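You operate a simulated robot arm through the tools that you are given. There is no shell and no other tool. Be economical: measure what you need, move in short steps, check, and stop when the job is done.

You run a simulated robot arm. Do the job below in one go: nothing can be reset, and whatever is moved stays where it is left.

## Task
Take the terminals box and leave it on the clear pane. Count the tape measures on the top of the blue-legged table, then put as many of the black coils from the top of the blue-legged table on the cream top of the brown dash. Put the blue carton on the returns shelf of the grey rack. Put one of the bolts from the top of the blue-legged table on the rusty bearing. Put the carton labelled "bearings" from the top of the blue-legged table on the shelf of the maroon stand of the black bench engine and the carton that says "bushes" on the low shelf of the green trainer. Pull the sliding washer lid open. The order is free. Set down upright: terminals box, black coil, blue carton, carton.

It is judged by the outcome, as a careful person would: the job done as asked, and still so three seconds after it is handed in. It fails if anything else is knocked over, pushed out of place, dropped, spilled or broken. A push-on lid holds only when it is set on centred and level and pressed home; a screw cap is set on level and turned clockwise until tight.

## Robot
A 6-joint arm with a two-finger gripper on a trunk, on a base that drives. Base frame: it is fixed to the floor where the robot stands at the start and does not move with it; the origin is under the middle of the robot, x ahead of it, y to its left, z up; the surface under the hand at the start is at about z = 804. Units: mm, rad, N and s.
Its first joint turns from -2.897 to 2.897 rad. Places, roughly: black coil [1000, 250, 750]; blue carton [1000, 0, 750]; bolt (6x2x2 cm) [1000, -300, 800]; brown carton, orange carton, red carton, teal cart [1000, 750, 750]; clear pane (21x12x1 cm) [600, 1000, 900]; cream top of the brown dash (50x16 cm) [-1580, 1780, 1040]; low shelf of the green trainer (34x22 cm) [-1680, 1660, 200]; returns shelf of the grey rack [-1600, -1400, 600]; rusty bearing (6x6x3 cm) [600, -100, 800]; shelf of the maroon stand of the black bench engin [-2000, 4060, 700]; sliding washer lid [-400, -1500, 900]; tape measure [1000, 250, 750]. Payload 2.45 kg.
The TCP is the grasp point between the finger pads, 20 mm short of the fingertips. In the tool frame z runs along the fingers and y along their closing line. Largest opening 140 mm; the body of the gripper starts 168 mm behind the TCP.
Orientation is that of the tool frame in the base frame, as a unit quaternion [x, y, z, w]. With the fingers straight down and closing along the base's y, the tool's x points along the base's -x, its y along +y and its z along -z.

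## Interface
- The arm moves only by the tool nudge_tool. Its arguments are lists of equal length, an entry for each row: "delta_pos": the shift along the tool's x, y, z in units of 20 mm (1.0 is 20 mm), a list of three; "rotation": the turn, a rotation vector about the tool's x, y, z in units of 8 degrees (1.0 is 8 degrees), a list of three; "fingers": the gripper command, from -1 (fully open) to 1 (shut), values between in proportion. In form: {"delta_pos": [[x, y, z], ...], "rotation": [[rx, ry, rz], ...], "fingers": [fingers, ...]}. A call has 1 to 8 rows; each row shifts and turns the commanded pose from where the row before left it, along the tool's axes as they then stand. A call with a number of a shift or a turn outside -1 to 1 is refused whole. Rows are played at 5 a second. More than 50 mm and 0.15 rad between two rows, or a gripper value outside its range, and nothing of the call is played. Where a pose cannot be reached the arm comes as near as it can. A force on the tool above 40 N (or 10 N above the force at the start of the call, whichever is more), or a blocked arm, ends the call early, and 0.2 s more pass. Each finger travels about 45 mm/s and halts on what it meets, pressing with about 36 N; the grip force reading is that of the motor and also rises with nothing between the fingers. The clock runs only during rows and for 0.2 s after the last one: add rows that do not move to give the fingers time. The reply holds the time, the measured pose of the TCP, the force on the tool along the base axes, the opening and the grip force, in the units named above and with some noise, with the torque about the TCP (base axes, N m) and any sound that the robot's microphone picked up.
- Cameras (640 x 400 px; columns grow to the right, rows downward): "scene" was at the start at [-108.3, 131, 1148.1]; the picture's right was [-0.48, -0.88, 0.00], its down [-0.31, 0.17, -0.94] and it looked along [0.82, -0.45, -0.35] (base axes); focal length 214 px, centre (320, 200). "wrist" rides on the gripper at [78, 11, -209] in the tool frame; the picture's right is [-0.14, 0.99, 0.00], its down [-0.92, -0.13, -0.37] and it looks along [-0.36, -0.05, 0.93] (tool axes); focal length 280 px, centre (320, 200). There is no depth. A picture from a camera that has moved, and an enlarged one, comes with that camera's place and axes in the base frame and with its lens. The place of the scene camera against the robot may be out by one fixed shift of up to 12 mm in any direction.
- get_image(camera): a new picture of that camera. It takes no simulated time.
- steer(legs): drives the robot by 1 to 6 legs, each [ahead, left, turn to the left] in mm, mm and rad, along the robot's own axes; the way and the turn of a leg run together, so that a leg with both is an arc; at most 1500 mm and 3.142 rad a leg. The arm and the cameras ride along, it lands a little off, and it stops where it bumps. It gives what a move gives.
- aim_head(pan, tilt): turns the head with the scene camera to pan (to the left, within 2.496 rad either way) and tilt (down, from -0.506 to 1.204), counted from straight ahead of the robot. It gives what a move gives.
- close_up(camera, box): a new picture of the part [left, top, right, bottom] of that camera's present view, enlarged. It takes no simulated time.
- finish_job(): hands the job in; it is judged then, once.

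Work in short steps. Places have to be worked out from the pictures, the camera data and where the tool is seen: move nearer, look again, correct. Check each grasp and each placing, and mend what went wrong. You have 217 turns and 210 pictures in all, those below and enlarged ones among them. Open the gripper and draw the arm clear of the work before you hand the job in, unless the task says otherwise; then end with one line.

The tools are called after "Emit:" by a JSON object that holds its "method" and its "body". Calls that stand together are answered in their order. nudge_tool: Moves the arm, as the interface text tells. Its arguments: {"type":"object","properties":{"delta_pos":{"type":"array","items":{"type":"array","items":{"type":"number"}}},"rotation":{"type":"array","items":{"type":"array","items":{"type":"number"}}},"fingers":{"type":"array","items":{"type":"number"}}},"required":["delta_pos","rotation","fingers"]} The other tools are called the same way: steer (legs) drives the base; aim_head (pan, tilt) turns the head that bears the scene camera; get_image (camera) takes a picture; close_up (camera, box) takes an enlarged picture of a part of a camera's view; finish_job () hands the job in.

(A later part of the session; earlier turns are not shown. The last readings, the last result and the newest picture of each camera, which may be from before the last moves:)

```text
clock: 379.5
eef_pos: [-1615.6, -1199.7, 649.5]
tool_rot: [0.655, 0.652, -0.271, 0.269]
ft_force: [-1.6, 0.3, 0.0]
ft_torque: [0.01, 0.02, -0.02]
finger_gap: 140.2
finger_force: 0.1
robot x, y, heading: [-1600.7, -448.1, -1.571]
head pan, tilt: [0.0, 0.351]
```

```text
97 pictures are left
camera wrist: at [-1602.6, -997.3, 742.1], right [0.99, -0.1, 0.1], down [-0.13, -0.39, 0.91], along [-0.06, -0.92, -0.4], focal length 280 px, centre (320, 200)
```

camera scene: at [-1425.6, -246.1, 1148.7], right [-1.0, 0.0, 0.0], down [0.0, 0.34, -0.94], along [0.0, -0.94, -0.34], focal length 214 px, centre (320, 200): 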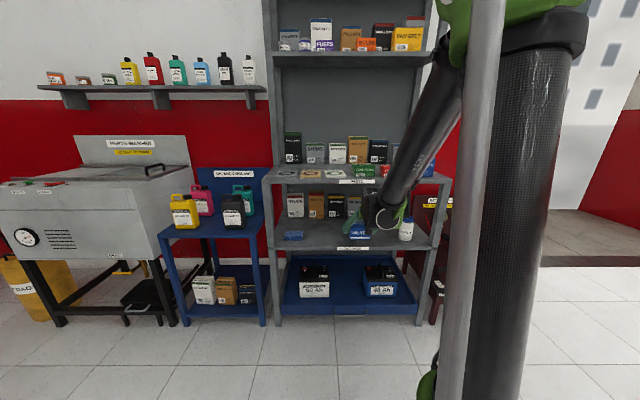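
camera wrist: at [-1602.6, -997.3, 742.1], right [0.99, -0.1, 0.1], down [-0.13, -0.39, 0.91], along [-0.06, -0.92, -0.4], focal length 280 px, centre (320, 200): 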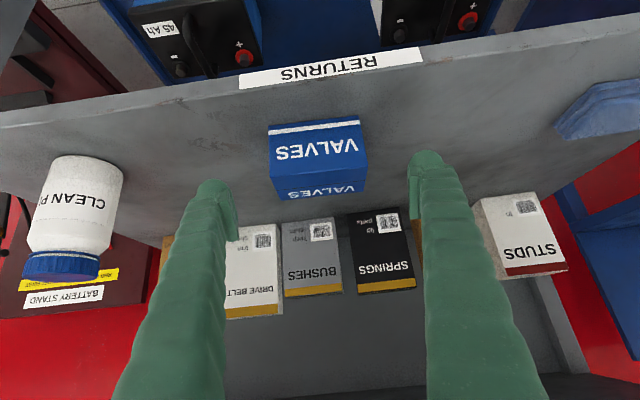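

Blue carton placed. Back away, raise the arm, and go to the washer.

Emit:
{"method": "steer", "body": {"legs": [[-450, 0, 0]]}}

Emit:
{"method": "nudge_tool", "body": {"delta_pos": [[-1, 0, -1], [-1, 0, -1], [-1, 0, -1], [-1, 0, -1], [-1, 0, -1], [-1, 0, -1], [-1, 0, -1], [-1, 0, -1]], "rotation": [[0, 0, 0], [0, 0, 0], [0, 0, 0], [0, 0, 0], [0, 0, 0], [0, 0, 0], [0, 0, 0], [0, 0, 0]], "fingers": [-1, -1, -1, -1, -1, -1, -1, -1]}}

Emit:
{"method": "nudge_tool", "body": {"delta_pos": [[-1, 0, -1], [-1, 0, -1], [-1, 0, -1], [-1, 0, -1], [-1, 0, -1], [-1, 0, -1], [-1, 0, -1], [-1, 0, -1]], "rotation": [[0, 0, 0], [0, 0, 0], [0, 0, 0], [0, 0, 0], [0, 0, 0], [0, 0, 0], [0, 0, 0], [0, 0, 0]], "fingers": [-1, -1, -1, -1, -1, -1, -1, -1]}}

Emit:
{"method": "nudge_tool", "body": {"delta_pos": [[0, 0, 0], [0, 0, 0], [0, 0, 0], [0, 0, 0], [0, 0, 0], [0, 0, 0]], "rotation": [[0, 1, 0], [0, 1, 0], [0, 1, 0], [0, 1, 0], [0, 1, 0], [0, 0.625, 0]], "fingers": [-1, -1, -1, -1, -1, -1]}}

Emit:
{"method": "steer", "body": {"legs": [[0, 1150, 0], [-100, 0, 0]]}}

Emit:
{"method": "get_image", "body": {"camera": "scene"}}

Emit:
{"method": "get_image", "body": {"camera": "wrist"}}

```text
clock: 382.2
eef_pos: [-1612.3, -751.5, 650.2]
tool_rot: [0.655, 0.652, -0.272, 0.27]
ft_force: [-0.2, 0.2, 0.7]
ft_torque: [-0.03, -0.03, -0.01]
finger_gap: 139.9
finger_force: 0.0
robot x, y, heading: [-1600.9, 2.2, -1.576]
head pan, tilt: [0.0, 0.351]
```

```text
clock: 384.0
eef_pos: [-1612.7, -750.5, 877.5]
tool_rot: [0.655, 0.653, -0.271, 0.269]
ft_force: [0.4, 0.2, 0.1]
ft_torque: [0.0, 0.0, -0.01]
finger_gap: 140.0
finger_force: 0.1
robot x, y, heading: [-1594.5, 6.0, -1.577]
head pan, tilt: [0.0, 0.351]
```

```text
clock: 385.8
eef_pos: [-1613.4, -750.1, 1102.7]
tool_rot: [0.655, 0.652, -0.271, 0.269]
ft_force: [-0.2, 0.5, 0.2]
ft_torque: [0.01, 0.01, 0.03]
finger_gap: 139.8
finger_force: 0.0
robot x, y, heading: [-1599.3, 2.3, -1.577]
head pan, tilt: [0.0, 0.351]
```

```text
clock: 387.2
eef_pos: [-1612.2, -749.8, 1101.4]
tool_rot: [0.709, 0.705, 0.0, -0.001]
ft_force: [-0.3, -0.6, -0.6]
ft_torque: [-0.06, -0.03, 0.0]
finger_gap: 140.1
finger_force: 0.1
robot x, y, heading: [-1598.2, 2.2, -1.578]
head pan, tilt: [0.0, 0.351]
```

```text
clock: 393.8
eef_pos: [-462.9, -656.3, 1102.6]
tool_rot: [0.709, 0.705, 0.0, 0.001]
ft_force: [0.2, -0.5, 0.5]
ft_torque: [0.03, -0.02, 0.03]
finger_gap: 140.1
finger_force: 0.0
robot x, y, heading: [-451.4, 97.0, -1.573]
head pan, tilt: [0.0, 0.351]
```

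```text
96 pictures are left
camera scene: at [-275.0, 191.7, 1148.7], right [-1.0, 0.0, 0.0], down [0.0, 0.34, -0.94], along [0.0, -0.94, -0.34], focal length 214 px, centre (320, 200)
```

scene: 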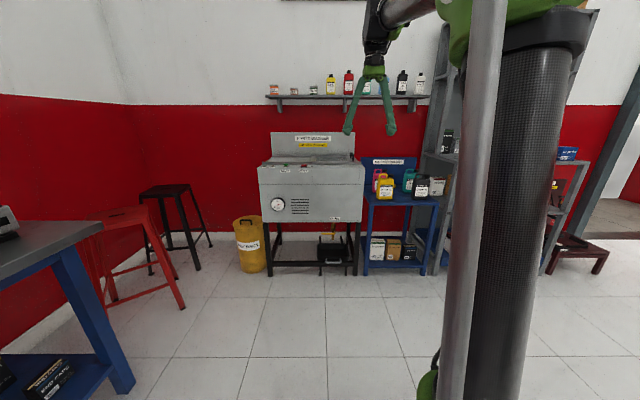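

```text
95 pictures are left
camera wrist: at [-452.0, -578.8, 1310.9], right [0.99, -0.14, 0.0], down [-0.13, -0.92, 0.37], along [-0.05, -0.36, -0.93], focal length 280 px, centre (320, 200)
```

wrist: 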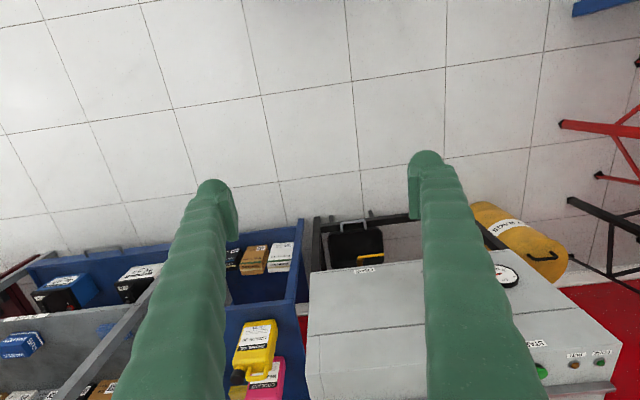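

Raise the arm and drive closer to view the washer top from above.

Emit:
{"method": "nudge_tool", "body": {"delta_pos": [[0, 0, -1], [0, 0, -1], [0, 0, -1], [0, 0, -1], [0, 0, -1], [0, 0, -1], [0, 0, -1], [0, 0, -1]], "rotation": [[0, 0, 0], [0, 0, 0], [0, 0, 0], [0, 0, 0], [0, 0, 0], [0, 0, 0], [0, 0, 0], [0, 0, 0]], "fingers": [-1, -1, -1, -1, -1, -1, -1, -1]}}

Emit:
{"method": "steer", "body": {"legs": [[420, 180, 0]]}}

Emit:
{"method": "get_image", "body": {"camera": "wrist"}}

Emit:
{"method": "get_image", "body": {"camera": "scene"}}

```text
clock: 395.6
eef_pos: [-463.2, -658.1, 1261.5]
tool_rot: [0.709, 0.705, 0.0, -0.001]
ft_force: [-1.2, -0.1, 0.1]
ft_torque: [0.0, 0.0, -0.04]
finger_gap: 140.1
finger_force: 0.1
robot x, y, heading: [-454.4, 97.7, -1.575]
head pan, tilt: [0.0, 0.351]
```

```text
clock: 398.4
eef_pos: [-286.8, -1073.5, 1261.7]
tool_rot: [0.709, 0.705, 0.001, 0.0]
ft_force: [0.5, -0.5, -0.7]
ft_torque: [0.0, 0.03, -0.02]
finger_gap: 140.1
finger_force: 0.1
robot x, y, heading: [-273.4, -319.6, -1.576]
head pan, tilt: [0.0, 0.351]
```

```text
94 pictures are left
camera wrist: at [-275.4, -995.2, 1470.6], right [0.99, -0.14, 0.0], down [-0.13, -0.92, 0.37], along [-0.05, -0.36, -0.93], focal length 280 px, centre (320, 200)
```

wrist: 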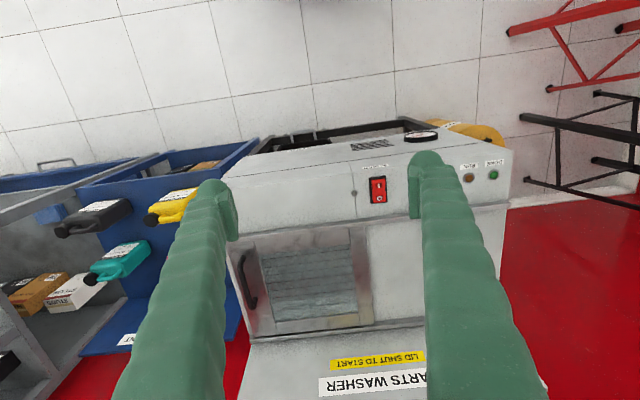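

```text
93 pictures are left
camera scene: at [-97.5, -224.4, 1148.7], right [-1.0, 0.01, 0.0], down [0.0, 0.34, -0.94], along [-0.01, -0.94, -0.34], focal length 214 px, centre (320, 200)
```

scene: 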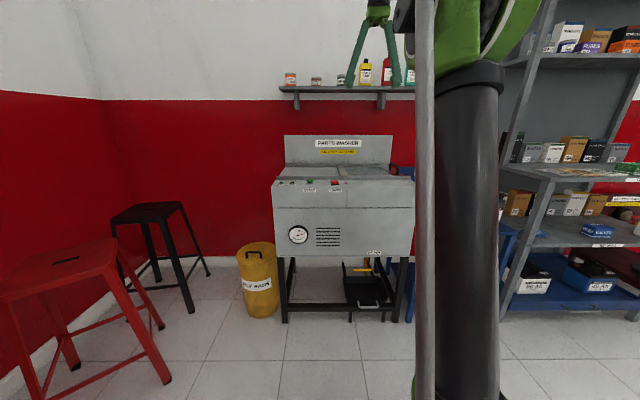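

Emit:
{"method": "close_up", "body": {"camera": "wrist", "box": [210, 160, 450, 350]}}

```text
2.11 times, centred on (330, 255) of wrist
camera zoom: at [-275.4, -995.2, 1470.6], right [0.99, -0.14, 0.0], down [-0.13, -0.92, 0.37], along [-0.05, -0.36, -0.93], focal length 590 px, centre (299, 84)
```

zoom: 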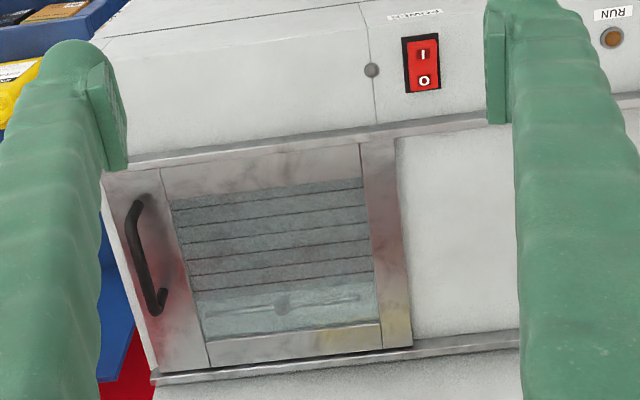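

The lid's handle bar runs along y at about (-502, -1386); lid slides toward +x. Retract 100 mm and drive closer.

Emit:
{"method": "nudge_tool", "body": {"delta_pos": [[1, 0, 0], [1, 0, 0], [1, 0, 0], [1, 0, 0], [1, 0, 0]], "rotation": [[0, 0, 0], [0, 0, 0], [0, 0, 0], [0, 0, 0], [0, 0, 0]], "fingers": [-1, -1, -1, -1, -1]}}

Emit:
{"method": "steer", "body": {"legs": [[360, -170, 0.004]]}}

Emit:
{"method": "get_image", "body": {"camera": "wrist"}}

```text
clock: 399.6
eef_pos: [-286.6, -974.3, 1261.9]
tool_rot: [0.709, 0.705, 0.0, 0.0]
ft_force: [-0.2, -0.7, -0.2]
ft_torque: [0.06, 0.0, -0.04]
finger_gap: 140.1
finger_force: 0.2
robot x, y, heading: [-272.7, -319.9, -1.578]
head pan, tilt: [0.0, 0.351]
```

```text
clock: 402.0
eef_pos: [-455.1, -1329.0, 1263.0]
tool_rot: [0.707, 0.707, -0.001, -0.001]
ft_force: [-0.2, 0.5, 0.4]
ft_torque: [0.02, 0.01, -0.02]
finger_gap: 140.1
finger_force: 0.1
robot x, y, heading: [-445.5, -675.2, -1.569]
head pan, tilt: [0.0, 0.351]
```

```text
91 pictures are left
camera wrist: at [-443.7, -1250.9, 1470.5], right [0.99, -0.14, 0.0], down [-0.13, -0.92, 0.37], along [-0.05, -0.37, -0.93], focal length 280 px, centre (320, 200)
```

wrist: 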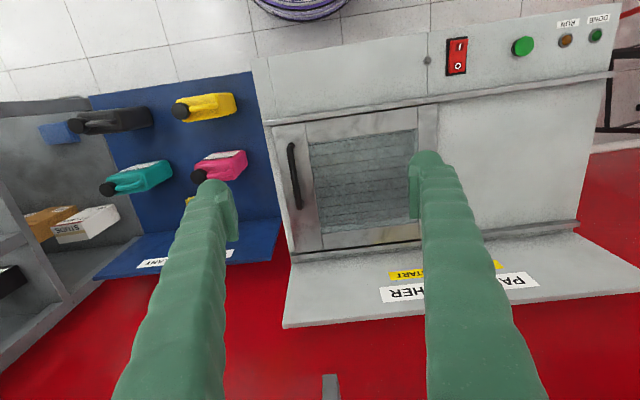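

Triangulated handle ≈ (-526, -1428, 866). Move above it with a narrower gap and look closer.

Emit:
{"method": "nudge_tool", "body": {"delta_pos": [[-0.7, -0.5, 1], [-0.7, -0.5, 1], [-0.7, -0.5, 1], [-0.7, -0.5, 1], [-0.7, -0.5, 1], [-0.7, -0.5, 1], [-0.75, -0.55, 1], [0, 0, 1]], "rotation": [[0, 0, 0], [0, 0, 0], [0, 0, 0], [0, 0, 0], [0, 0, 0], [0, 0, 0], [0, 0, 0], [0, 0, 0]], "fingers": [0.14, 0.14, 0.14, 0.14, 0.14, 0.14, 0.14, 0.14]}}

Emit:
{"method": "nudge_tool", "body": {"delta_pos": [[0, 0, 1], [0, 0, 1], [0, 0, 1]], "rotation": [[0, 0, 0], [0, 0, 0], [0, 0, 0]], "fingers": [0.14, 0.14, 0.14]}}

Emit:
{"method": "get_image", "body": {"camera": "wrist"}}

Emit:
{"method": "close_up", "body": {"camera": "scene", "box": [200, 100, 440, 250]}}

```text
clock: 403.8
eef_pos: [-526.0, -1428.8, 1101.6]
tool_rot: [0.707, 0.708, 0.0, 0.0]
ft_force: [0.6, 0.5, -0.3]
ft_torque: [-0.01, -0.02, 0.03]
finger_gap: 60.3
finger_force: 0.0
robot x, y, heading: [-441.0, -676.3, -1.571]
head pan, tilt: [0.0, 0.351]
```

```text
clock: 404.6
eef_pos: [-526.9, -1428.4, 1041.6]
tool_rot: [0.708, 0.707, 0.0, -0.001]
ft_force: [-0.1, -0.1, 0.3]
ft_torque: [-0.03, -0.04, -0.01]
finger_gap: 60.3
finger_force: 0.1
robot x, y, heading: [-443.0, -674.5, -1.568]
head pan, tilt: [0.0, 0.351]
```

```text
90 pictures are left
camera wrist: at [-515.2, -1350.4, 1251.0], right [0.99, -0.14, 0.0], down [-0.13, -0.92, 0.37], along [-0.05, -0.37, -0.93], focal length 280 px, centre (320, 200)
```

wrist: 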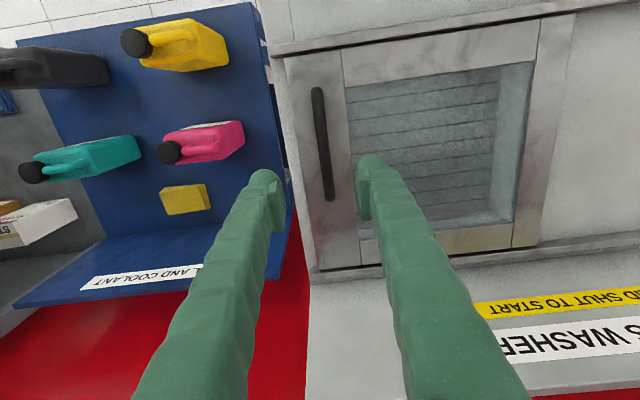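

```text
2.67 times, centred on (320, 175) of scene
camera zoom: at [-270.3, -578.8, 1148.7], right [-1.0, 0.0, 0.0], down [0.0, 0.34, -0.94], along [0.0, -0.94, -0.34], focal length 572 px, centre (320, 267)
```

zoom: 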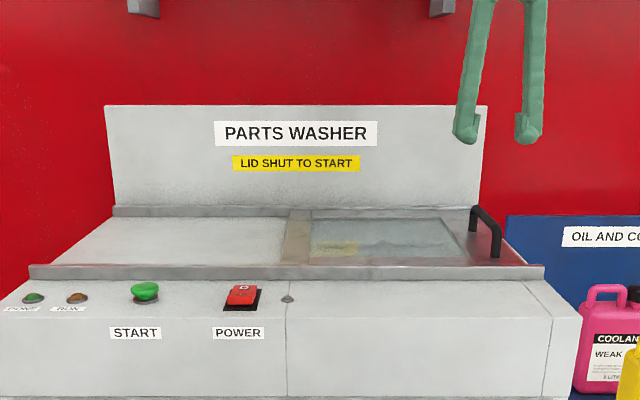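

Handle bar ≈ x -522, y -1354…-1482, z≈905. Descend so the fingers straddle the bar.

Emit:
{"method": "nudge_tool", "body": {"delta_pos": [[-0.0, 0.2, 1], [0.5, 0, 1], [0, 0, 1], [0, 0, 1], [0, 0, 1], [0, 0, 0.5]], "rotation": [[0, 0, 0], [0, 0, 0], [0, 0, 0], [0, 0, 0], [0, 0, 0], [0, 0, 0]], "fingers": [0.14, 0.14, 0.14, 0.14, 0.14, 0.14]}}

Emit:
{"method": "get_image", "body": {"camera": "wrist"}}

Emit:
{"method": "close_up", "body": {"camera": "scene", "box": [320, 120, 480, 220]}}

```text
clock: 406.0
eef_pos: [-522.2, -1417.3, 931.0]
tool_rot: [0.707, 0.707, 0.0, -0.001]
ft_force: [-0.3, 0.2, 1.1]
ft_torque: [0.02, -0.01, 0.01]
finger_gap: 60.1
finger_force: 0.1
robot x, y, heading: [-442.0, -674.7, -1.56]
head pan, tilt: [0.0, 0.351]
```

```text
88 pictures are left
camera wrist: at [-511.5, -1339.6, 1140.8], right [0.99, -0.14, 0.0], down [-0.13, -0.92, 0.37], along [-0.05, -0.37, -0.93], focal length 280 px, centre (320, 200)
```

wrist: 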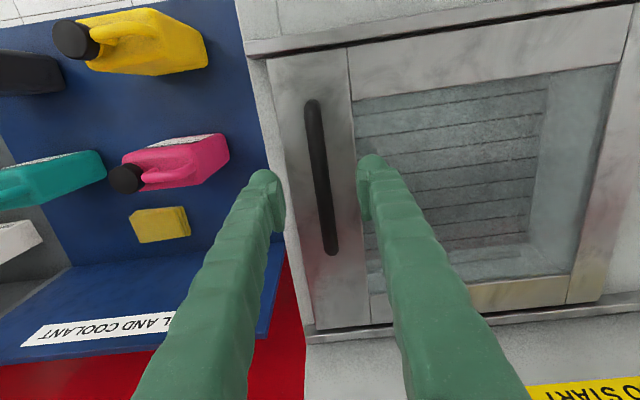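

```text
4.00 times, centred on (400, 170) of scene
camera zoom: at [-270.3, -578.8, 1148.7], right [-1.0, 0.0, 0.0], down [0.0, 0.34, -0.94], along [0.0, -0.94, -0.34], focal length 858 px, centre (0, 320)
```

zoom: 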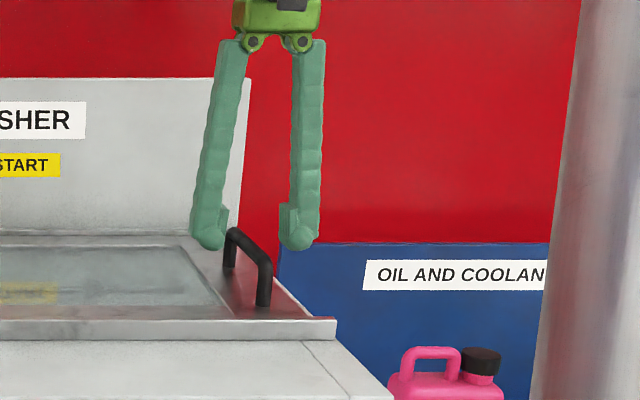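

Fingers are straddling the bar; descend 25 mm more and close.

Emit:
{"method": "nudge_tool", "body": {"delta_pos": [[0, 0, 0.6], [0, 0, 0.6], [0, 0, 0], [0, 0, 0], [0, 0, 0], [0, 0, 0]], "rotation": [[0, 0, 0], [0, 0, 0], [0, 0, 0], [0, 0, 0], [0, 0, 0], [0, 0, 0]], "fingers": [0.14, 0.14, 1, 1, 1, 1]}}

Emit:
{"method": "get_image", "body": {"camera": "wrist"}}

```text
clock: 407.4
eef_pos: [-521.2, -1418.6, 907.7]
tool_rot: [0.706, 0.708, 0.0, 0.0]
ft_force: [16.3, 3.0, -8.5]
ft_torque: [-0.09, 0.09, -0.14]
finger_gap: 8.8
finger_force: 28.9
robot x, y, heading: [-447.7, -676.0, -1.566]
head pan, tilt: [0.0, 0.351]
```

```text
86 pictures are left
camera wrist: at [-509.6, -1340.0, 1116.4], right [0.99, -0.14, 0.0], down [-0.13, -0.92, 0.37], along [-0.05, -0.36, -0.93], focal length 280 px, centre (320, 200)
```

wrist: 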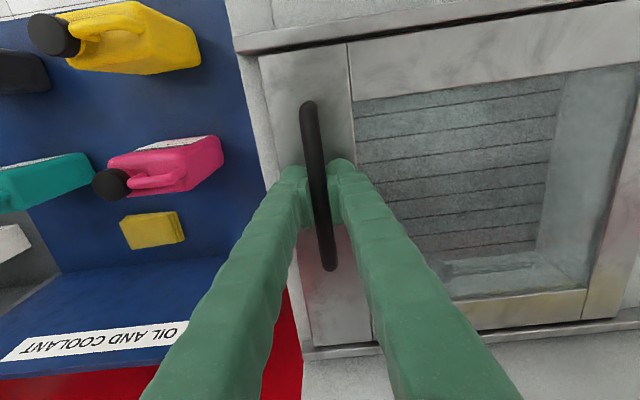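

Bar gripped. Pull toward +x in small steps.

Emit:
{"method": "nudge_tool", "body": {"delta_pos": [[0, 0.3, 0], [0, 0.5, 0], [0, 0.5, 0], [0, 0.5, 0], [0, 0.5, 0], [0, 0.5, 0]], "rotation": [[0, 0, 0], [0, 0, 0], [0, 0, 0], [0, 0, 0], [0, 0, 0], [0, 0, 0]], "fingers": [1, 1, 1, 1, 1, 1]}}

Emit:
{"method": "get_image", "body": {"camera": "wrist"}}

```text
clock: 408.8
eef_pos: [-466.6, -1418.7, 907.0]
tool_rot: [0.707, 0.707, 0.0, 0.0]
ft_force: [-0.7, 0.2, -3.2]
ft_torque: [0.13, -0.04, -0.15]
finger_gap: 8.8
finger_force: 36.7
robot x, y, heading: [-447.2, -678.1, -1.57]
head pan, tilt: [0.0, 0.351]
```

```text
85 pictures are left
camera wrist: at [-454.8, -1340.0, 1116.4], right [0.99, -0.14, 0.0], down [-0.13, -0.92, 0.37], along [-0.05, -0.37, -0.93], focal length 280 px, centre (320, 200)
```

wrist: 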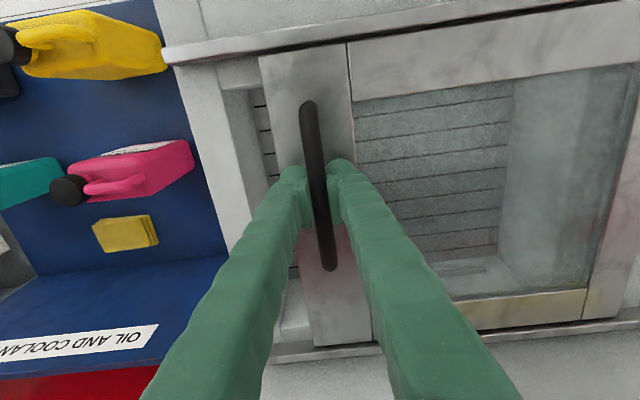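

The lid slides, basin appearing. Keep pulling.

Emit:
{"method": "nudge_tool", "body": {"delta_pos": [[0, 0.8, 0], [0, 0.8, 0], [0, 0.8, 0], [0, 0.8, 0], [0, 0.8, 0], [0, 0.8, 0], [0, 0.8, 0], [0, 0.8, 0]], "rotation": [[0, 0, 0], [0, 0, 0], [0, 0, 0], [0, 0, 0], [0, 0, 0], [0, 0, 0], [0, 0, 0], [0, 0, 0]], "fingers": [1, 1, 1, 1, 1, 1, 1, 1]}}

Emit:
{"method": "nudge_tool", "body": {"delta_pos": [[0, 0.7, 0], [0, 0.7, 0], [0, 0.7, 0], [0, 0.7, 0], [0, 0.7, 0], [0, 0.7, 0], [0, 0.7, 0], [0, 0.7, 0]], "rotation": [[0, 0, 0], [0, 0, 0], [0, 0, 0], [0, 0, 0], [0, 0, 0], [0, 0, 0], [0, 0, 0], [0, 0, 0]], "fingers": [1, 1, 1, 1, 1, 1, 1, 1]}}

Emit:
{"method": "get_image", "body": {"camera": "wrist"}}

Emit:
{"method": "close_up", "body": {"camera": "scene", "box": [180, 100, 440, 260]}}

```text
clock: 410.6
eef_pos: [-337.0, -1418.9, 907.5]
tool_rot: [0.707, 0.708, -0.001, 0.0]
ft_force: [0.1, 0.0, 7.6]
ft_torque: [-0.1, 0.0, -0.15]
finger_gap: 8.6
finger_force: 35.9
robot x, y, heading: [-447.9, -674.1, -1.572]
head pan, tilt: [0.0, 0.351]
```

```text
clock: 412.4
eef_pos: [-226.6, -1417.8, 906.8]
tool_rot: [0.706, 0.708, -0.001, 0.001]
ft_force: [0.6, -10.4, 18.2]
ft_torque: [0.25, -0.02, -0.16]
finger_gap: 8.2
finger_force: 35.7
robot x, y, heading: [-445.3, -676.2, -1.572]
head pan, tilt: [0.0, 0.351]
```

```text
84 pictures are left
camera wrist: at [-215.1, -1339.9, 1116.2], right [0.99, -0.14, 0.0], down [-0.13, -0.92, 0.37], along [-0.05, -0.37, -0.93], focal length 280 px, centre (320, 200)
```

wrist: 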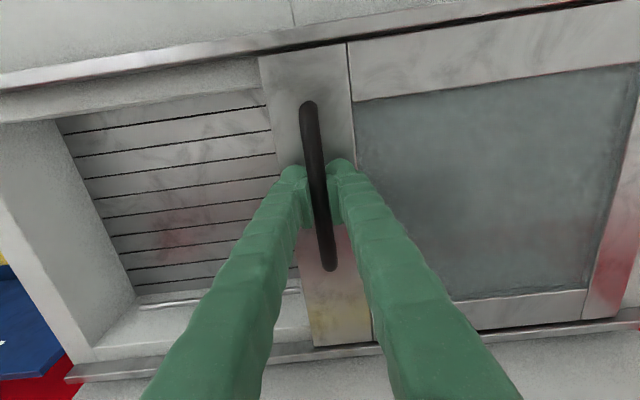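

```text
2.46 times, centred on (310, 180) of scene
camera zoom: at [-270.3, -578.8, 1148.7], right [-1.0, 0.0, 0.0], down [0.0, 0.34, -0.94], along [0.0, -0.94, -0.34], focal length 528 px, centre (345, 249)
```

zoom: 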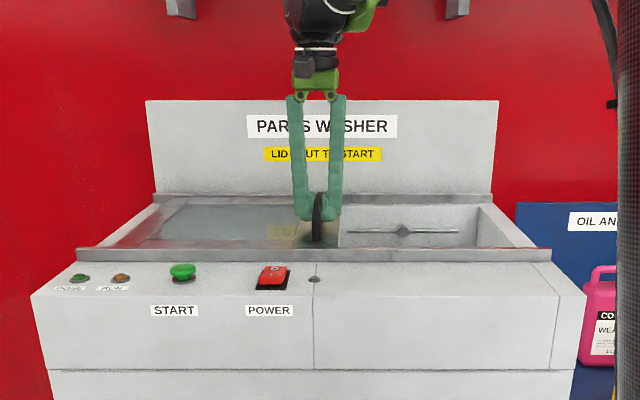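

About 295 mm open. Try a little further to reach the full opening.

Emit:
{"method": "nudge_tool", "body": {"delta_pos": [[0, 0.5, -0.03], [0, 0.5, -0.03], [0, 0.5, 0], [0, 0.5, 0], [0, 0.5, 0], [0, 0.5, 0]], "rotation": [[0, 0, 0], [0, 0, 0], [0, 0, 0], [0, 0, 0], [0, 0, 0], [0, 0, 0]], "fingers": [1, 1, 1, 1, 1, 1]}}

Emit:
{"method": "get_image", "body": {"camera": "wrist"}}

```text
clock: 413.5
eef_pos: [-191.5, -1417.9, 907.9]
tool_rot: [0.708, 0.706, -0.001, -0.002]
ft_force: [-3.6, -0.6, -7.2]
ft_torque: [0.19, -0.05, 0.29]
finger_gap: 8.8
finger_force: 36.3
robot x, y, heading: [-445.2, -671.9, -1.574]
head pan, tilt: [0.0, 0.351]
stopped in row 5: the force on the tool passed its limit at 49 N (the readings are from after the stop); the commanded pose is now the measured one
```

```text
82 pictures are left
camera wrist: at [-177.9, -1340.6, 1116.5], right [0.99, -0.14, -0.01], down [-0.13, -0.92, 0.37], along [-0.06, -0.36, -0.93], focal length 280 px, centre (320, 200)
```

wrist: 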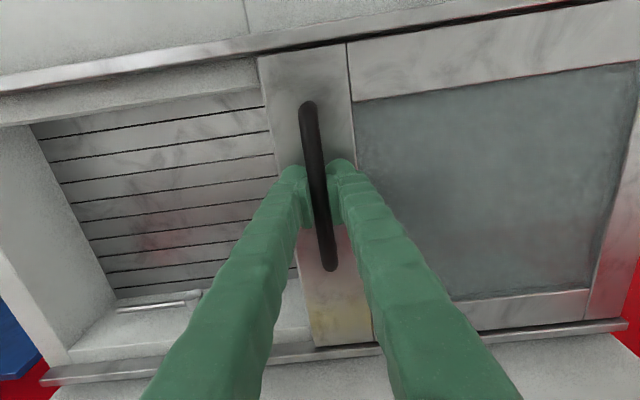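

Hit the end stop – fully open. Release and lift.

Emit:
{"method": "nudge_tool", "body": {"delta_pos": [[0, -0.05, 0], [0, 0, 0], [0, 0, 0], [0, 0, -1], [0, 0, -1], [0, 0, -1], [0, 0, -1], [0, 0, -1]], "rotation": [[0, 0, 0], [0, 0, 0], [0, 0, 0], [0, 0, 0], [0, 0, 0], [0, 0, 0], [0, 0, 0], [0, 0, 0]], "fingers": [0.5, 0.14, 0.14, 0.14, 0.14, 0.14, 0.14, 0.14]}}

Emit:
{"method": "nudge_tool", "body": {"delta_pos": [[0, 0, -1], [0, 0, -1], [0, 0, -1], [0, 0, -1], [0.5, 0, -1], [1, 0, -1], [1, 0, -1], [1, 0, 0]], "rotation": [[0, 0, 0], [0, 0, 0], [0, 0, 0], [0, 0, 0], [0, 0, 0], [0, 0, 0], [0, 0, 0], [0, 0, 0]], "fingers": [0.14, 0.14, 0.14, 0.14, 0.14, 0.14, 0.14, 0.14]}}

Emit:
{"method": "get_image", "body": {"camera": "wrist"}}

```text
clock: 415.3
eef_pos: [-188.9, -1418.7, 1008.5]
tool_rot: [0.708, 0.706, -0.002, -0.003]
ft_force: [-0.5, 0.0, 0.4]
ft_torque: [0.03, -0.01, 0.0]
finger_gap: 60.2
finger_force: 0.0
robot x, y, heading: [-445.4, -678.8, -1.571]
head pan, tilt: [0.0, 0.351]
```

```text
clock: 417.1
eef_pos: [-189.1, -1349.1, 1148.3]
tool_rot: [0.708, 0.706, -0.001, -0.003]
ft_force: [0.5, 0.4, 0.2]
ft_torque: [0.03, -0.01, 0.0]
finger_gap: 60.0
finger_force: 0.0
robot x, y, heading: [-447.9, -677.4, -1.574]
head pan, tilt: [0.0, 0.351]
```

```text
81 pictures are left
camera wrist: at [-176.9, -1269.9, 1357.0], right [0.99, -0.14, -0.01], down [-0.13, -0.92, 0.37], along [-0.06, -0.36, -0.93], focal length 280 px, centre (320, 200)
```

wrist: 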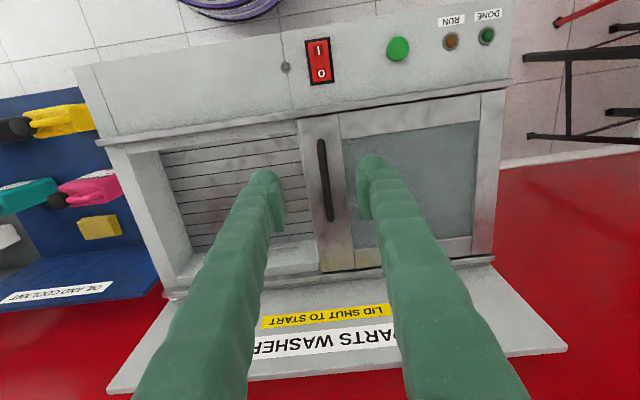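

Lid is open. Back off, turn to the table, re-centre the arm, and look at the lower shelf.

Emit:
{"method": "steer", "body": {"legs": [[-600, 0, 0], [0, 0, 1.574]]}}

Emit:
{"method": "nudge_tool", "body": {"delta_pos": [[0, -1, 0], [0, -1, 0], [0, -1, 0], [0, -1, 0], [0, -1, 0], [0, -1, 0], [0, -1, 0], [0, -1, 0]], "rotation": [[0, -0.7, 0], [0, -0.7, 0], [0, -0.7, 0], [0, -0.7, 0], [0, -0.7, 0], [0, -0.7, 0], [0, -0.7, 0], [0, -0.7, 0]], "fingers": [-1, -1, -1, -1, -1, -1, -1, -1]}}

Emit:
{"method": "aim_head", "body": {"pan": 0.0, "tilt": 0.5}}

Emit:
{"method": "get_image", "body": {"camera": "scene"}}

```text
clock: 424.3
eef_pos: [225.1, 182.3, 1147.6]
tool_rot: [-0.003, 1.0, -0.003, -0.001]
ft_force: [0.3, -0.2, -0.2]
ft_torque: [-0.02, -0.02, -0.02]
finger_gap: 60.3
finger_force: 0.1
robot x, y, heading: [-443.8, -79.0, 0.008]
head pan, tilt: [0.0, 0.351]
```

```text
clock: 426.1
eef_pos: [226.2, 22.7, 1147.4]
tool_rot: [-0.005, 0.924, -0.001, 0.382]
ft_force: [1.0, 0.4, 0.2]
ft_torque: [-0.02, 0.02, -0.04]
finger_gap: 139.8
finger_force: 0.0
robot x, y, heading: [-442.9, -81.4, 0.01]
head pan, tilt: [0.0, 0.351]
```

```text
clock: 426.8
eef_pos: [226.1, 23.0, 1147.7]
tool_rot: [-0.004, 0.925, -0.001, 0.38]
ft_force: [0.0, 0.4, 0.1]
ft_torque: [0.0, -0.02, 0.0]
finger_gap: 140.0
finger_force: 0.0
robot x, y, heading: [-446.4, -79.2, 0.012]
head pan, tilt: [0.0, 0.499]
```

```text
80 pictures are left
camera scene: at [-545.8, 94.7, 1135.1], right [0.01, -1.0, 0.0], down [-0.48, 0.0, -0.88], along [0.88, 0.01, -0.48], focal length 214 px, centre (320, 200)
```

scene: 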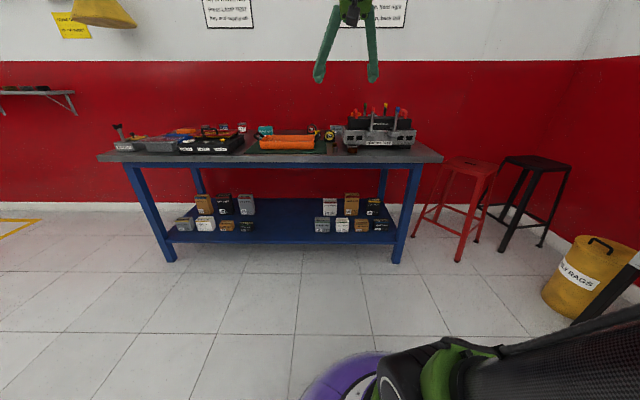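

Emit:
{"method": "close_up", "body": {"camera": "scene", "box": [280, 180, 440, 280]}}

```text
4.00 times, centred on (360, 230) of scene
camera zoom: at [-545.8, 94.7, 1135.1], right [0.01, -1.0, 0.0], down [-0.48, 0.0, -0.88], along [0.88, 0.01, -0.48], focal length 858 px, centre (160, 80)
```

zoom: 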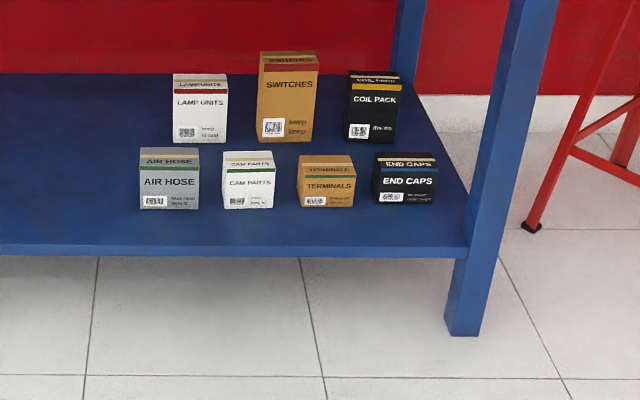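

Terminals box: front ≈ x 690, y ≈ -184, shelf z≈205; gaps to neighbours ~33–45 mm. I back away to have room, extend the arm, then lower it.

Emit:
{"method": "steer", "body": {"legs": [[-560, -104, -0.012]]}}

Emit:
{"method": "nudge_tool", "body": {"delta_pos": [[-1, -1, 1], [-1, -1, 1], [-1, -1, 1], [-1, -1, 1], [-1, -1, 1], [-1, 0, 1], [-1, 0, 1], [-1, 0, 1]], "rotation": [[0, 0, 0], [0, 0, 0], [0, 0, 0], [0, 0, 0], [0, 0, 0], [0, 0, 0], [0, 0, 0], [0, 0, 0]], "fingers": [-0.66, -0.66, -0.66, -0.66, -0.66, -0.66, -0.66, -0.66]}}

Emit:
{"method": "nudge_tool", "body": {"delta_pos": [[-1, 0, 1], [-1, 0, 1], [-1, 0, 1], [-1, 0, 1], [0, 0, 1], [0, 0, 1], [0, 0, 1], [0, 0, 1]], "rotation": [[0, 0, 0], [0, 0, 0], [0, 0, 0], [0, 0, 0], [0, 0, 0], [0, 0, 0], [0, 0, 0], [0, 0, 0]], "fingers": [-0.66, -0.66, -0.66, -0.66, -0.66, -0.66, -0.66, -0.66]}}

Emit:
{"method": "nudge_tool", "body": {"delta_pos": [[1, 0, 1], [1, 0, 1], [1, 0, 1], [1, 0, 1], [1, 0, 1], [1, 0, 1], [1, 0, 1], [1, 0, 1]], "rotation": [[0, 0, 0], [0, 0, 0], [0, 0, 0], [0, 0, 0], [0, 0, 0], [0, 0, 0], [0, 0, 0], [0, 0, 0]], "fingers": [-0.66, -0.66, -0.66, -0.66, -0.66, -0.66, -0.66, -0.66]}}

Emit:
{"method": "nudge_tool", "body": {"delta_pos": [[1, 0, 1], [1, 0, 1], [1, 0, 1], [1, 0, 1], [1, 0, 1], [1, 0, 1], [1, 0, 1], [1, 0, 1]], "rotation": [[0, 0, 0], [0, 0, 0], [0, 0, 0], [0, 0, 0], [0, 0, 0], [0, 0, 0], [0, 0, 0], [0, 0, 0]], "fingers": [-0.66, -0.66, -0.66, -0.66, -0.66, -0.66, -0.66, -0.66]}}

```text
clock: 430.1
eef_pos: [-337.9, -92.6, 1147.0]
tool_rot: [0.002, 0.925, -0.003, 0.381]
ft_force: [0.0, 0.1, 0.0]
ft_torque: [0.01, -0.01, 0.0]
finger_gap: 139.8
finger_force: 0.0
robot x, y, heading: [-1009.3, -185.1, -0.002]
head pan, tilt: [0.0, 0.499]
```

```text
clock: 431.9
eef_pos: [-111.0, -195.0, 1146.9]
tool_rot: [0.003, 0.925, -0.004, 0.38]
ft_force: [-0.4, -1.0, 0.2]
ft_torque: [-0.01, -0.01, 0.0]
finger_gap: 116.3
finger_force: 0.1
robot x, y, heading: [-1011.2, -187.2, -0.002]
head pan, tilt: [0.0, 0.499]
```

```text
clock: 433.7
eef_pos: [58.5, -196.0, 1089.1]
tool_rot: [0.002, 0.925, -0.003, 0.38]
ft_force: [-0.1, 0.6, 0.3]
ft_torque: [-0.02, -0.01, -0.01]
finger_gap: 116.3
finger_force: 0.0
robot x, y, heading: [-1007.9, -189.8, -0.007]
head pan, tilt: [0.0, 0.499]
```

```text
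clock: 435.5
eef_pos: [56.3, -196.1, 861.9]
tool_rot: [0.002, 0.925, -0.003, 0.381]
ft_force: [-1.1, 0.4, -0.5]
ft_torque: [0.0, -0.01, 0.01]
finger_gap: 116.4
finger_force: 0.1
robot x, y, heading: [-1009.6, -186.2, -0.006]
head pan, tilt: [0.0, 0.499]
```

```text
clock: 437.3
eef_pos: [54.0, -197.7, 635.6]
tool_rot: [0.001, 0.925, -0.003, 0.38]
ft_force: [0.4, 0.5, -0.5]
ft_torque: [-0.02, 0.0, -0.01]
finger_gap: 116.0
finger_force: 0.1
robot x, y, heading: [-1011.8, -187.0, -0.002]
head pan, tilt: [0.0, 0.499]
```

Continue lowering to about z 330.

Emit:
{"method": "nudge_tool", "body": {"delta_pos": [[1, 0, 1], [1, 0, 1], [1, 0, 1], [1, 0, 1], [1, 0, 1], [1, 0, 1], [1, 0, 1], [1, 0, 1]], "rotation": [[0, 0, 0], [0, 0, 0], [0, 0, 0], [0, 0, 0], [0, 0, 0], [0, 0, 0], [0, 0, 0], [0, 0, 0]], "fingers": [-0.66, -0.66, -0.66, -0.66, -0.66, -0.66, -0.66, -0.66]}}

Emit:
{"method": "nudge_tool", "body": {"delta_pos": [[1, 0, 1], [1, 0, 1], [1, 0, 1]], "rotation": [[0, 0, 0], [0, 0, 0], [0, 0, 0]], "fingers": [-0.66, -0.66, -0.66]}}

Emit:
{"method": "steer", "body": {"legs": [[360, 0, 0]]}}

Emit:
{"method": "get_image", "body": {"camera": "wrist"}}

```text
clock: 439.1
eef_pos: [54.1, -199.4, 410.4]
tool_rot: [0.002, 0.925, -0.003, 0.38]
ft_force: [0.3, 0.9, 1.3]
ft_torque: [-0.01, -0.01, 0.0]
finger_gap: 116.3
finger_force: 0.1
robot x, y, heading: [-1008.9, -185.9, 0.001]
head pan, tilt: [0.0, 0.499]
```

```text
clock: 439.9
eef_pos: [53.1, -199.3, 325.9]
tool_rot: [0.002, 0.925, -0.004, 0.38]
ft_force: [-0.7, -0.1, 0.1]
ft_torque: [0.02, -0.02, -0.01]
finger_gap: 116.0
finger_force: 0.1
robot x, y, heading: [-1009.8, -187.8, -0.004]
head pan, tilt: [0.0, 0.499]
```

```text
clock: 442.2
eef_pos: [411.4, -201.9, 325.6]
tool_rot: [0.003, 0.925, -0.004, 0.38]
ft_force: [-0.1, 0.5, 0.3]
ft_torque: [-0.01, -0.02, 0.0]
finger_gap: 116.2
finger_force: 0.1
robot x, y, heading: [-652.6, -188.7, 0.0]
head pan, tilt: [0.0, 0.499]
```

```text
78 pictures are left
camera wrist: at [208.8, -188.6, 419.4], right [0.11, 0.99, 0.09], down [0.39, -0.13, 0.91], along [0.91, -0.06, -0.4], focal length 280 px, centre (320, 200)
```

wrist: 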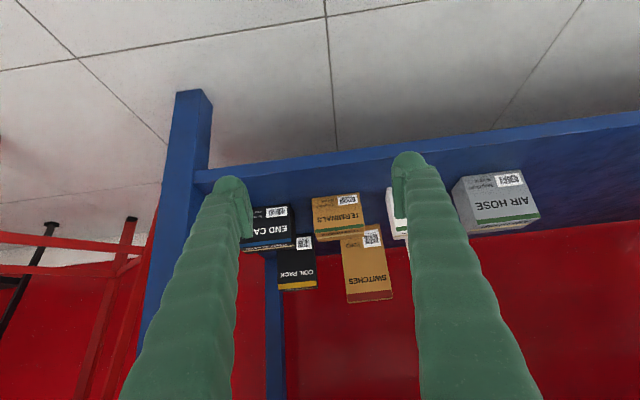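

Zoom on the terminals box for alignment.

Emit:
{"method": "close_up", "body": {"camera": "wrist", "box": [230, 150, 430, 275]}}

```text
3.20 times, centred on (330, 212) of wrist
camera zoom: at [208.8, -188.6, 419.4], right [0.11, 0.99, 0.09], down [0.39, -0.13, 0.91], along [0.91, -0.06, -0.4], focal length 897 px, centre (288, 160)
```

zoom: 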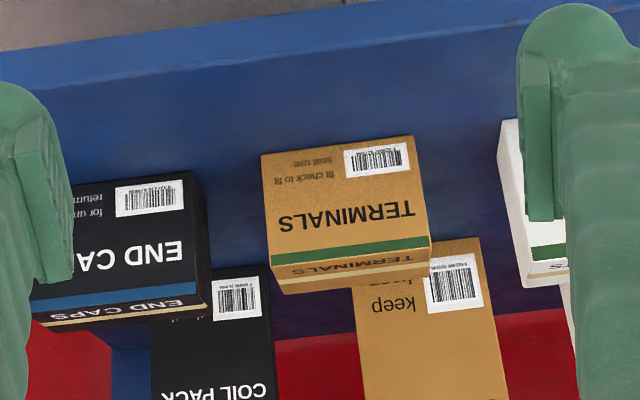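

Box: y centre -190, front x≈687, gaps OK with a 116 mm opening. Align y and drive ahead to the pre-grasp point.

Emit:
{"method": "nudge_tool", "body": {"delta_pos": [[0, 0.58, 0]], "rotation": [[0, 0, 0]], "fingers": [-0.66]}}

Emit:
{"method": "steer", "body": {"legs": [[228, 0, 0]]}}

Emit:
{"method": "get_image", "body": {"camera": "wrist"}}

Emit:
{"method": "get_image", "body": {"camera": "scene"}}

```text
clock: 442.6
eef_pos: [410.3, -190.3, 324.7]
tool_rot: [0.003, 0.925, -0.004, 0.381]
ft_force: [0.0, 0.5, 0.7]
ft_torque: [0.0, 0.03, 0.01]
finger_gap: 116.3
finger_force: 0.1
robot x, y, heading: [-648.4, -185.5, -0.009]
head pan, tilt: [0.0, 0.499]
```

```text
clock: 444.3
eef_pos: [639.7, -190.5, 326.5]
tool_rot: [0.002, 0.925, -0.003, 0.38]
ft_force: [0.0, 0.1, -0.3]
ft_torque: [-0.01, 0.0, 0.0]
finger_gap: 116.3
finger_force: 0.1
robot x, y, heading: [-425.2, -187.5, -0.003]
head pan, tilt: [0.0, 0.499]
```

```text
76 pictures are left
camera wrist: at [437.7, -177.2, 419.4], right [0.1, 0.99, 0.09], down [0.39, -0.13, 0.91], along [0.91, -0.06, -0.4], focal length 280 px, centre (320, 200)
```

wrist: 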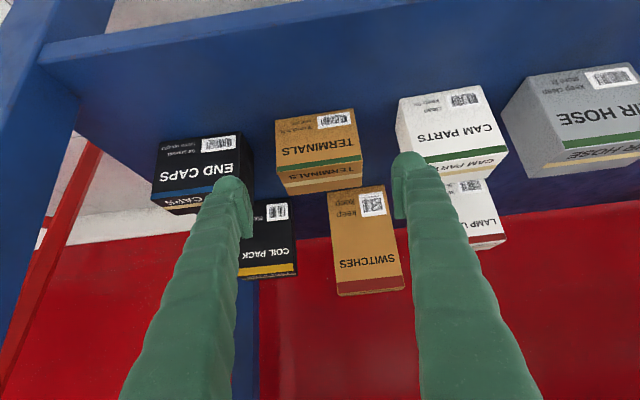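

```text
75 pictures are left
camera scene: at [-520.7, -12.9, 1135.1], right [0.0, -1.0, 0.0], down [-0.48, 0.0, -0.88], along [0.88, 0.0, -0.48], focal length 214 px, centre (320, 200)
```

scene: 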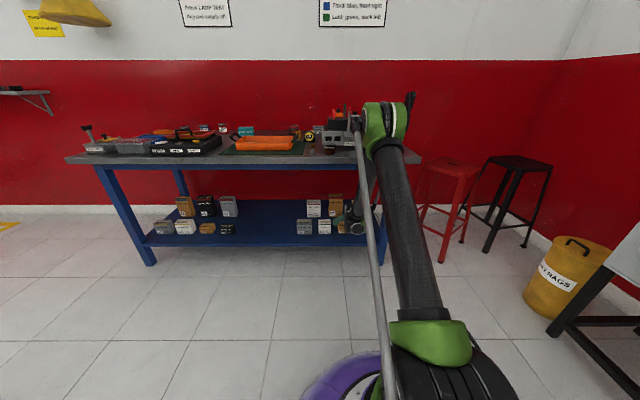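

Confirmed. Advance 102 mm along the tool axis in stages.

Emit:
{"method": "nudge_tool", "body": {"delta_pos": [[0, 0, 1], [0, 0, 1], [0, 0, 1], [0, 0, 1], [0, 0, 1], [0, 0, 0.1]], "rotation": [[0, 0, 0], [0, 0, 0], [0, 0, 0], [0, 0, 0], [0, 0, 0], [0, 0, 0]], "fingers": [-0.66, -0.66, -0.66, -0.66, -0.66, -0.66]}}

Emit:
{"method": "get_image", "body": {"camera": "wrist"}}

```text
clock: 445.7
eef_pos: [711.3, -191.8, 253.4]
tool_rot: [0.002, 0.925, -0.004, 0.381]
ft_force: [0.2, -0.7, -0.2]
ft_torque: [0.02, -0.03, 0.0]
finger_gap: 116.2
finger_force: 0.0
robot x, y, heading: [-422.7, -190.5, -0.004]
head pan, tilt: [0.0, 0.499]
```

```text
74 pictures are left
camera wrist: at [509.5, -178.4, 346.8], right [0.1, 0.99, 0.09], down [0.39, -0.13, 0.91], along [0.91, -0.06, -0.4], focal length 280 px, centre (320, 200)
```

wrist: 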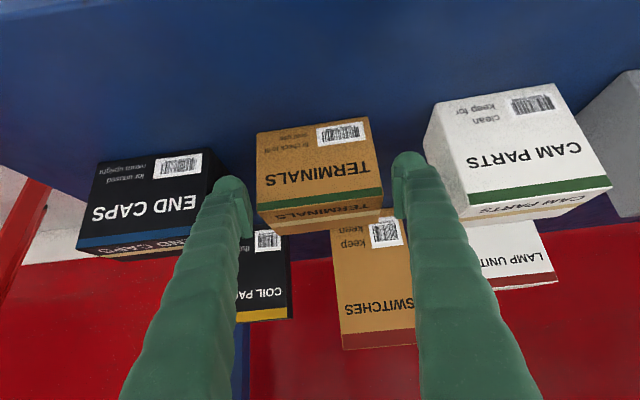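

Fingers sit in the gaps cleanly. Close, then lift slightly and check.

Emit:
{"method": "nudge_tool", "body": {"delta_pos": [[0, 0, 0], [0, 0, 0], [0, 0, 0], [-0.5, 0, -0.5], [-0.7, 0, -0.7], [-0.7, 0, -0.7], [-0.7, 0, -0.7]], "rotation": [[0, 0, 0], [0, 0, 0], [0, 0, 0], [0, 0, 0], [0, 0, 0], [0, 0, 0], [0, 0, 0]], "fingers": [1, 1, 1, 1, 1, 1, 1]}}

Emit:
{"method": "get_image", "body": {"camera": "wrist"}}

```text
clock: 447.3
eef_pos: [711.6, -190.7, 326.2]
tool_rot: [0.002, 0.925, -0.004, 0.38]
ft_force: [-0.7, 0.0, -2.5]
ft_torque: [0.0, 0.0, 0.02]
finger_gap: 100.1
finger_force: 35.8
robot x, y, heading: [-423.6, -187.2, 0.004]
head pan, tilt: [0.0, 0.499]
```

```text
73 pictures are left
camera wrist: at [509.1, -177.6, 420.4], right [0.1, 0.99, 0.09], down [0.39, -0.13, 0.91], along [0.91, -0.06, -0.4], focal length 280 px, centre (320, 200)
```

wrist: 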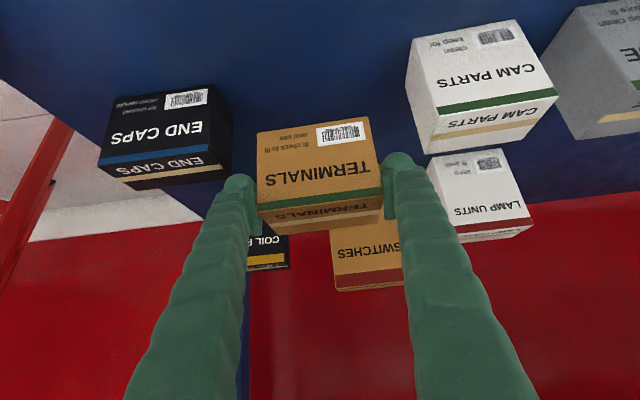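

Held. Drive back, then raise and retract the arm.

Emit:
{"method": "steer", "body": {"legs": [[-600, 0, 0]]}}

Emit:
{"method": "nudge_tool", "body": {"delta_pos": [[-1, 0, -1], [-1, 0, -1], [-1, 0, -1], [-1, 0, -1], [-1, 0, -1], [-1, 0, -1], [-1, 0, -1], [-1, 0, -1]], "rotation": [[0, 0, 0], [0, 0, 0], [0, 0, 0], [0, 0, 0], [0, 0, 0], [0, 0, 0], [0, 0, 0], [0, 0, 0]], "fingers": [1, 1, 1, 1, 1, 1, 1, 1]}}

Emit:
{"method": "nudge_tool", "body": {"delta_pos": [[-1, 0, -1], [-1, 0, -1], [-1, 0, -1], [-1, 0, -1], [-1, 0, -1], [-1, 0, -1], [-1, 0, -1], [-1, 0, -1]], "rotation": [[0, 0, 0], [0, 0, 0], [0, 0, 0], [0, 0, 0], [0, 0, 0], [0, 0, 0], [0, 0, 0], [0, 0, 0]], "fingers": [1, 1, 1, 1, 1, 1, 1, 1]}}

Emit:
{"method": "nudge_tool", "body": {"delta_pos": [[-1, 0, -1], [-1, 0, -1], [-1, 0, -1], [-1, 0, -1], [-1, 0, -1], [-1, 0, -1], [-1, 0, -1], [-1, 0, -1]], "rotation": [[0, 0, 0], [0, 0, 0], [0, 0, 0], [0, 0, 0], [0, 0, 0], [0, 0, 0], [0, 0, 0], [0, 0, 0]], "fingers": [1, 1, 1, 1, 1, 1, 1, 1]}}

Emit:
{"method": "nudge_tool", "body": {"delta_pos": [[0, 0, -1], [0, 0, -1], [0, 0, -1], [1, 0, -1], [1, 0, -1], [1, 0, -1], [1, 0, -1], [1, 0, -1]], "rotation": [[0, 0, 0], [0, 0, 0], [0, 0, 0], [0, 0, 0], [0, 0, 0], [0, 0, 0], [0, 0, 0], [0, 0, 0]], "fingers": [1, 1, 1, 1, 1, 1, 1, 1]}}

Emit:
{"method": "steer", "body": {"legs": [[0, 1136, 0], [350, 0, 0]]}}

Emit:
{"method": "get_image", "body": {"camera": "wrist"}}

```text
clock: 450.7
eef_pos: [110.2, -184.1, 325.9]
tool_rot: [-0.001, 0.925, -0.002, 0.38]
ft_force: [0.4, -0.5, -1.6]
ft_torque: [0.03, 0.04, 0.01]
finger_gap: 99.8
finger_force: 36.6
robot x, y, heading: [-1021.9, -187.0, 0.004]
head pan, tilt: [0.0, 0.499]
```

```text
clock: 452.5
eef_pos: [111.0, -182.1, 550.1]
tool_rot: [0.0, 0.925, -0.002, 0.381]
ft_force: [-0.1, 0.0, -2.3]
ft_torque: [0.01, 0.05, 0.02]
finger_gap: 100.0
finger_force: 35.7
robot x, y, heading: [-1022.2, -185.7, -0.001]
head pan, tilt: [0.0, 0.499]
```

```text
clock: 454.3
eef_pos: [112.1, -180.5, 779.2]
tool_rot: [0.0, 0.925, -0.003, 0.38]
ft_force: [0.2, -0.2, -2.1]
ft_torque: [0.01, 0.03, 0.0]
finger_gap: 99.7
finger_force: 35.6
robot x, y, heading: [-1026.3, -190.0, 0.002]
head pan, tilt: [0.0, 0.499]
```

```text
clock: 456.1
eef_pos: [113.3, -180.1, 1005.4]
tool_rot: [0.0, 0.925, -0.002, 0.38]
ft_force: [0.7, 0.3, -1.9]
ft_torque: [0.0, 0.02, -0.01]
finger_gap: 99.9
finger_force: 35.7
robot x, y, heading: [-1024.2, -190.9, 0.007]
head pan, tilt: [0.0, 0.499]
```

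```text
clock: 457.9
eef_pos: [-69.0, -179.3, 1048.0]
tool_rot: [-0.001, 0.925, -0.002, 0.38]
ft_force: [0.9, -0.5, -2.0]
ft_torque: [-0.01, 0.06, 0.01]
finger_gap: 99.7
finger_force: 35.9
robot x, y, heading: [-1023.3, -189.5, 0.004]
head pan, tilt: [0.0, 0.499]
```

```text
clock: 465.6
eef_pos: [274.3, 962.2, 1047.9]
tool_rot: [-0.005, 0.925, -0.001, 0.381]
ft_force: [-0.4, -0.3, -2.1]
ft_torque: [0.0, 0.02, -0.05]
finger_gap: 99.8
finger_force: 35.7
robot x, y, heading: [-680.4, 949.0, 0.007]
head pan, tilt: [0.0, 0.499]
```

```text
72 pictures are left
camera wrist: at [71.5, 973.1, 1141.8], right [0.09, 0.99, 0.09], down [0.4, -0.12, 0.91], along [0.91, -0.05, -0.4], focal length 280 px, centre (320, 200)
```

wrist: 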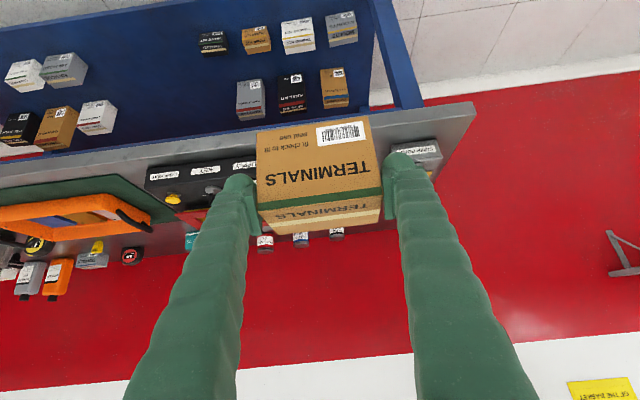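

Look at the pane with the scene camera.

Emit:
{"method": "aim_head", "body": {"pan": -0.1, "tilt": 0.35}}

Emit:
{"method": "close_up", "body": {"camera": "scene", "box": [240, 130, 400, 230]}}

```text
clock: 466.3
eef_pos: [273.9, 962.7, 1048.0]
tool_rot: [-0.003, 0.925, -0.001, 0.38]
ft_force: [-0.5, -0.5, -1.7]
ft_torque: [-0.01, 0.03, 0.01]
finger_gap: 100.0
finger_force: 35.7
robot x, y, heading: [-683.1, 950.0, 0.006]
head pan, tilt: [-0.099, 0.351]
```

```text
4.00 times, centred on (320, 180) of scene
camera zoom: at [-779.1, 1114.0, 1148.7], right [-0.09, -1.0, 0.0], down [-0.34, 0.03, -0.94], along [0.93, -0.09, -0.34], focal length 858 px, centre (320, 280)
```

zoom: 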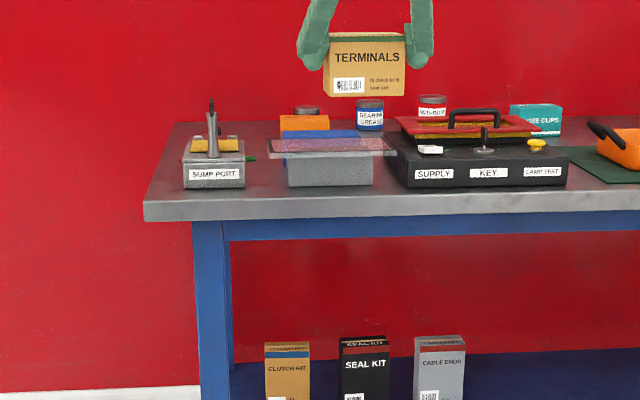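

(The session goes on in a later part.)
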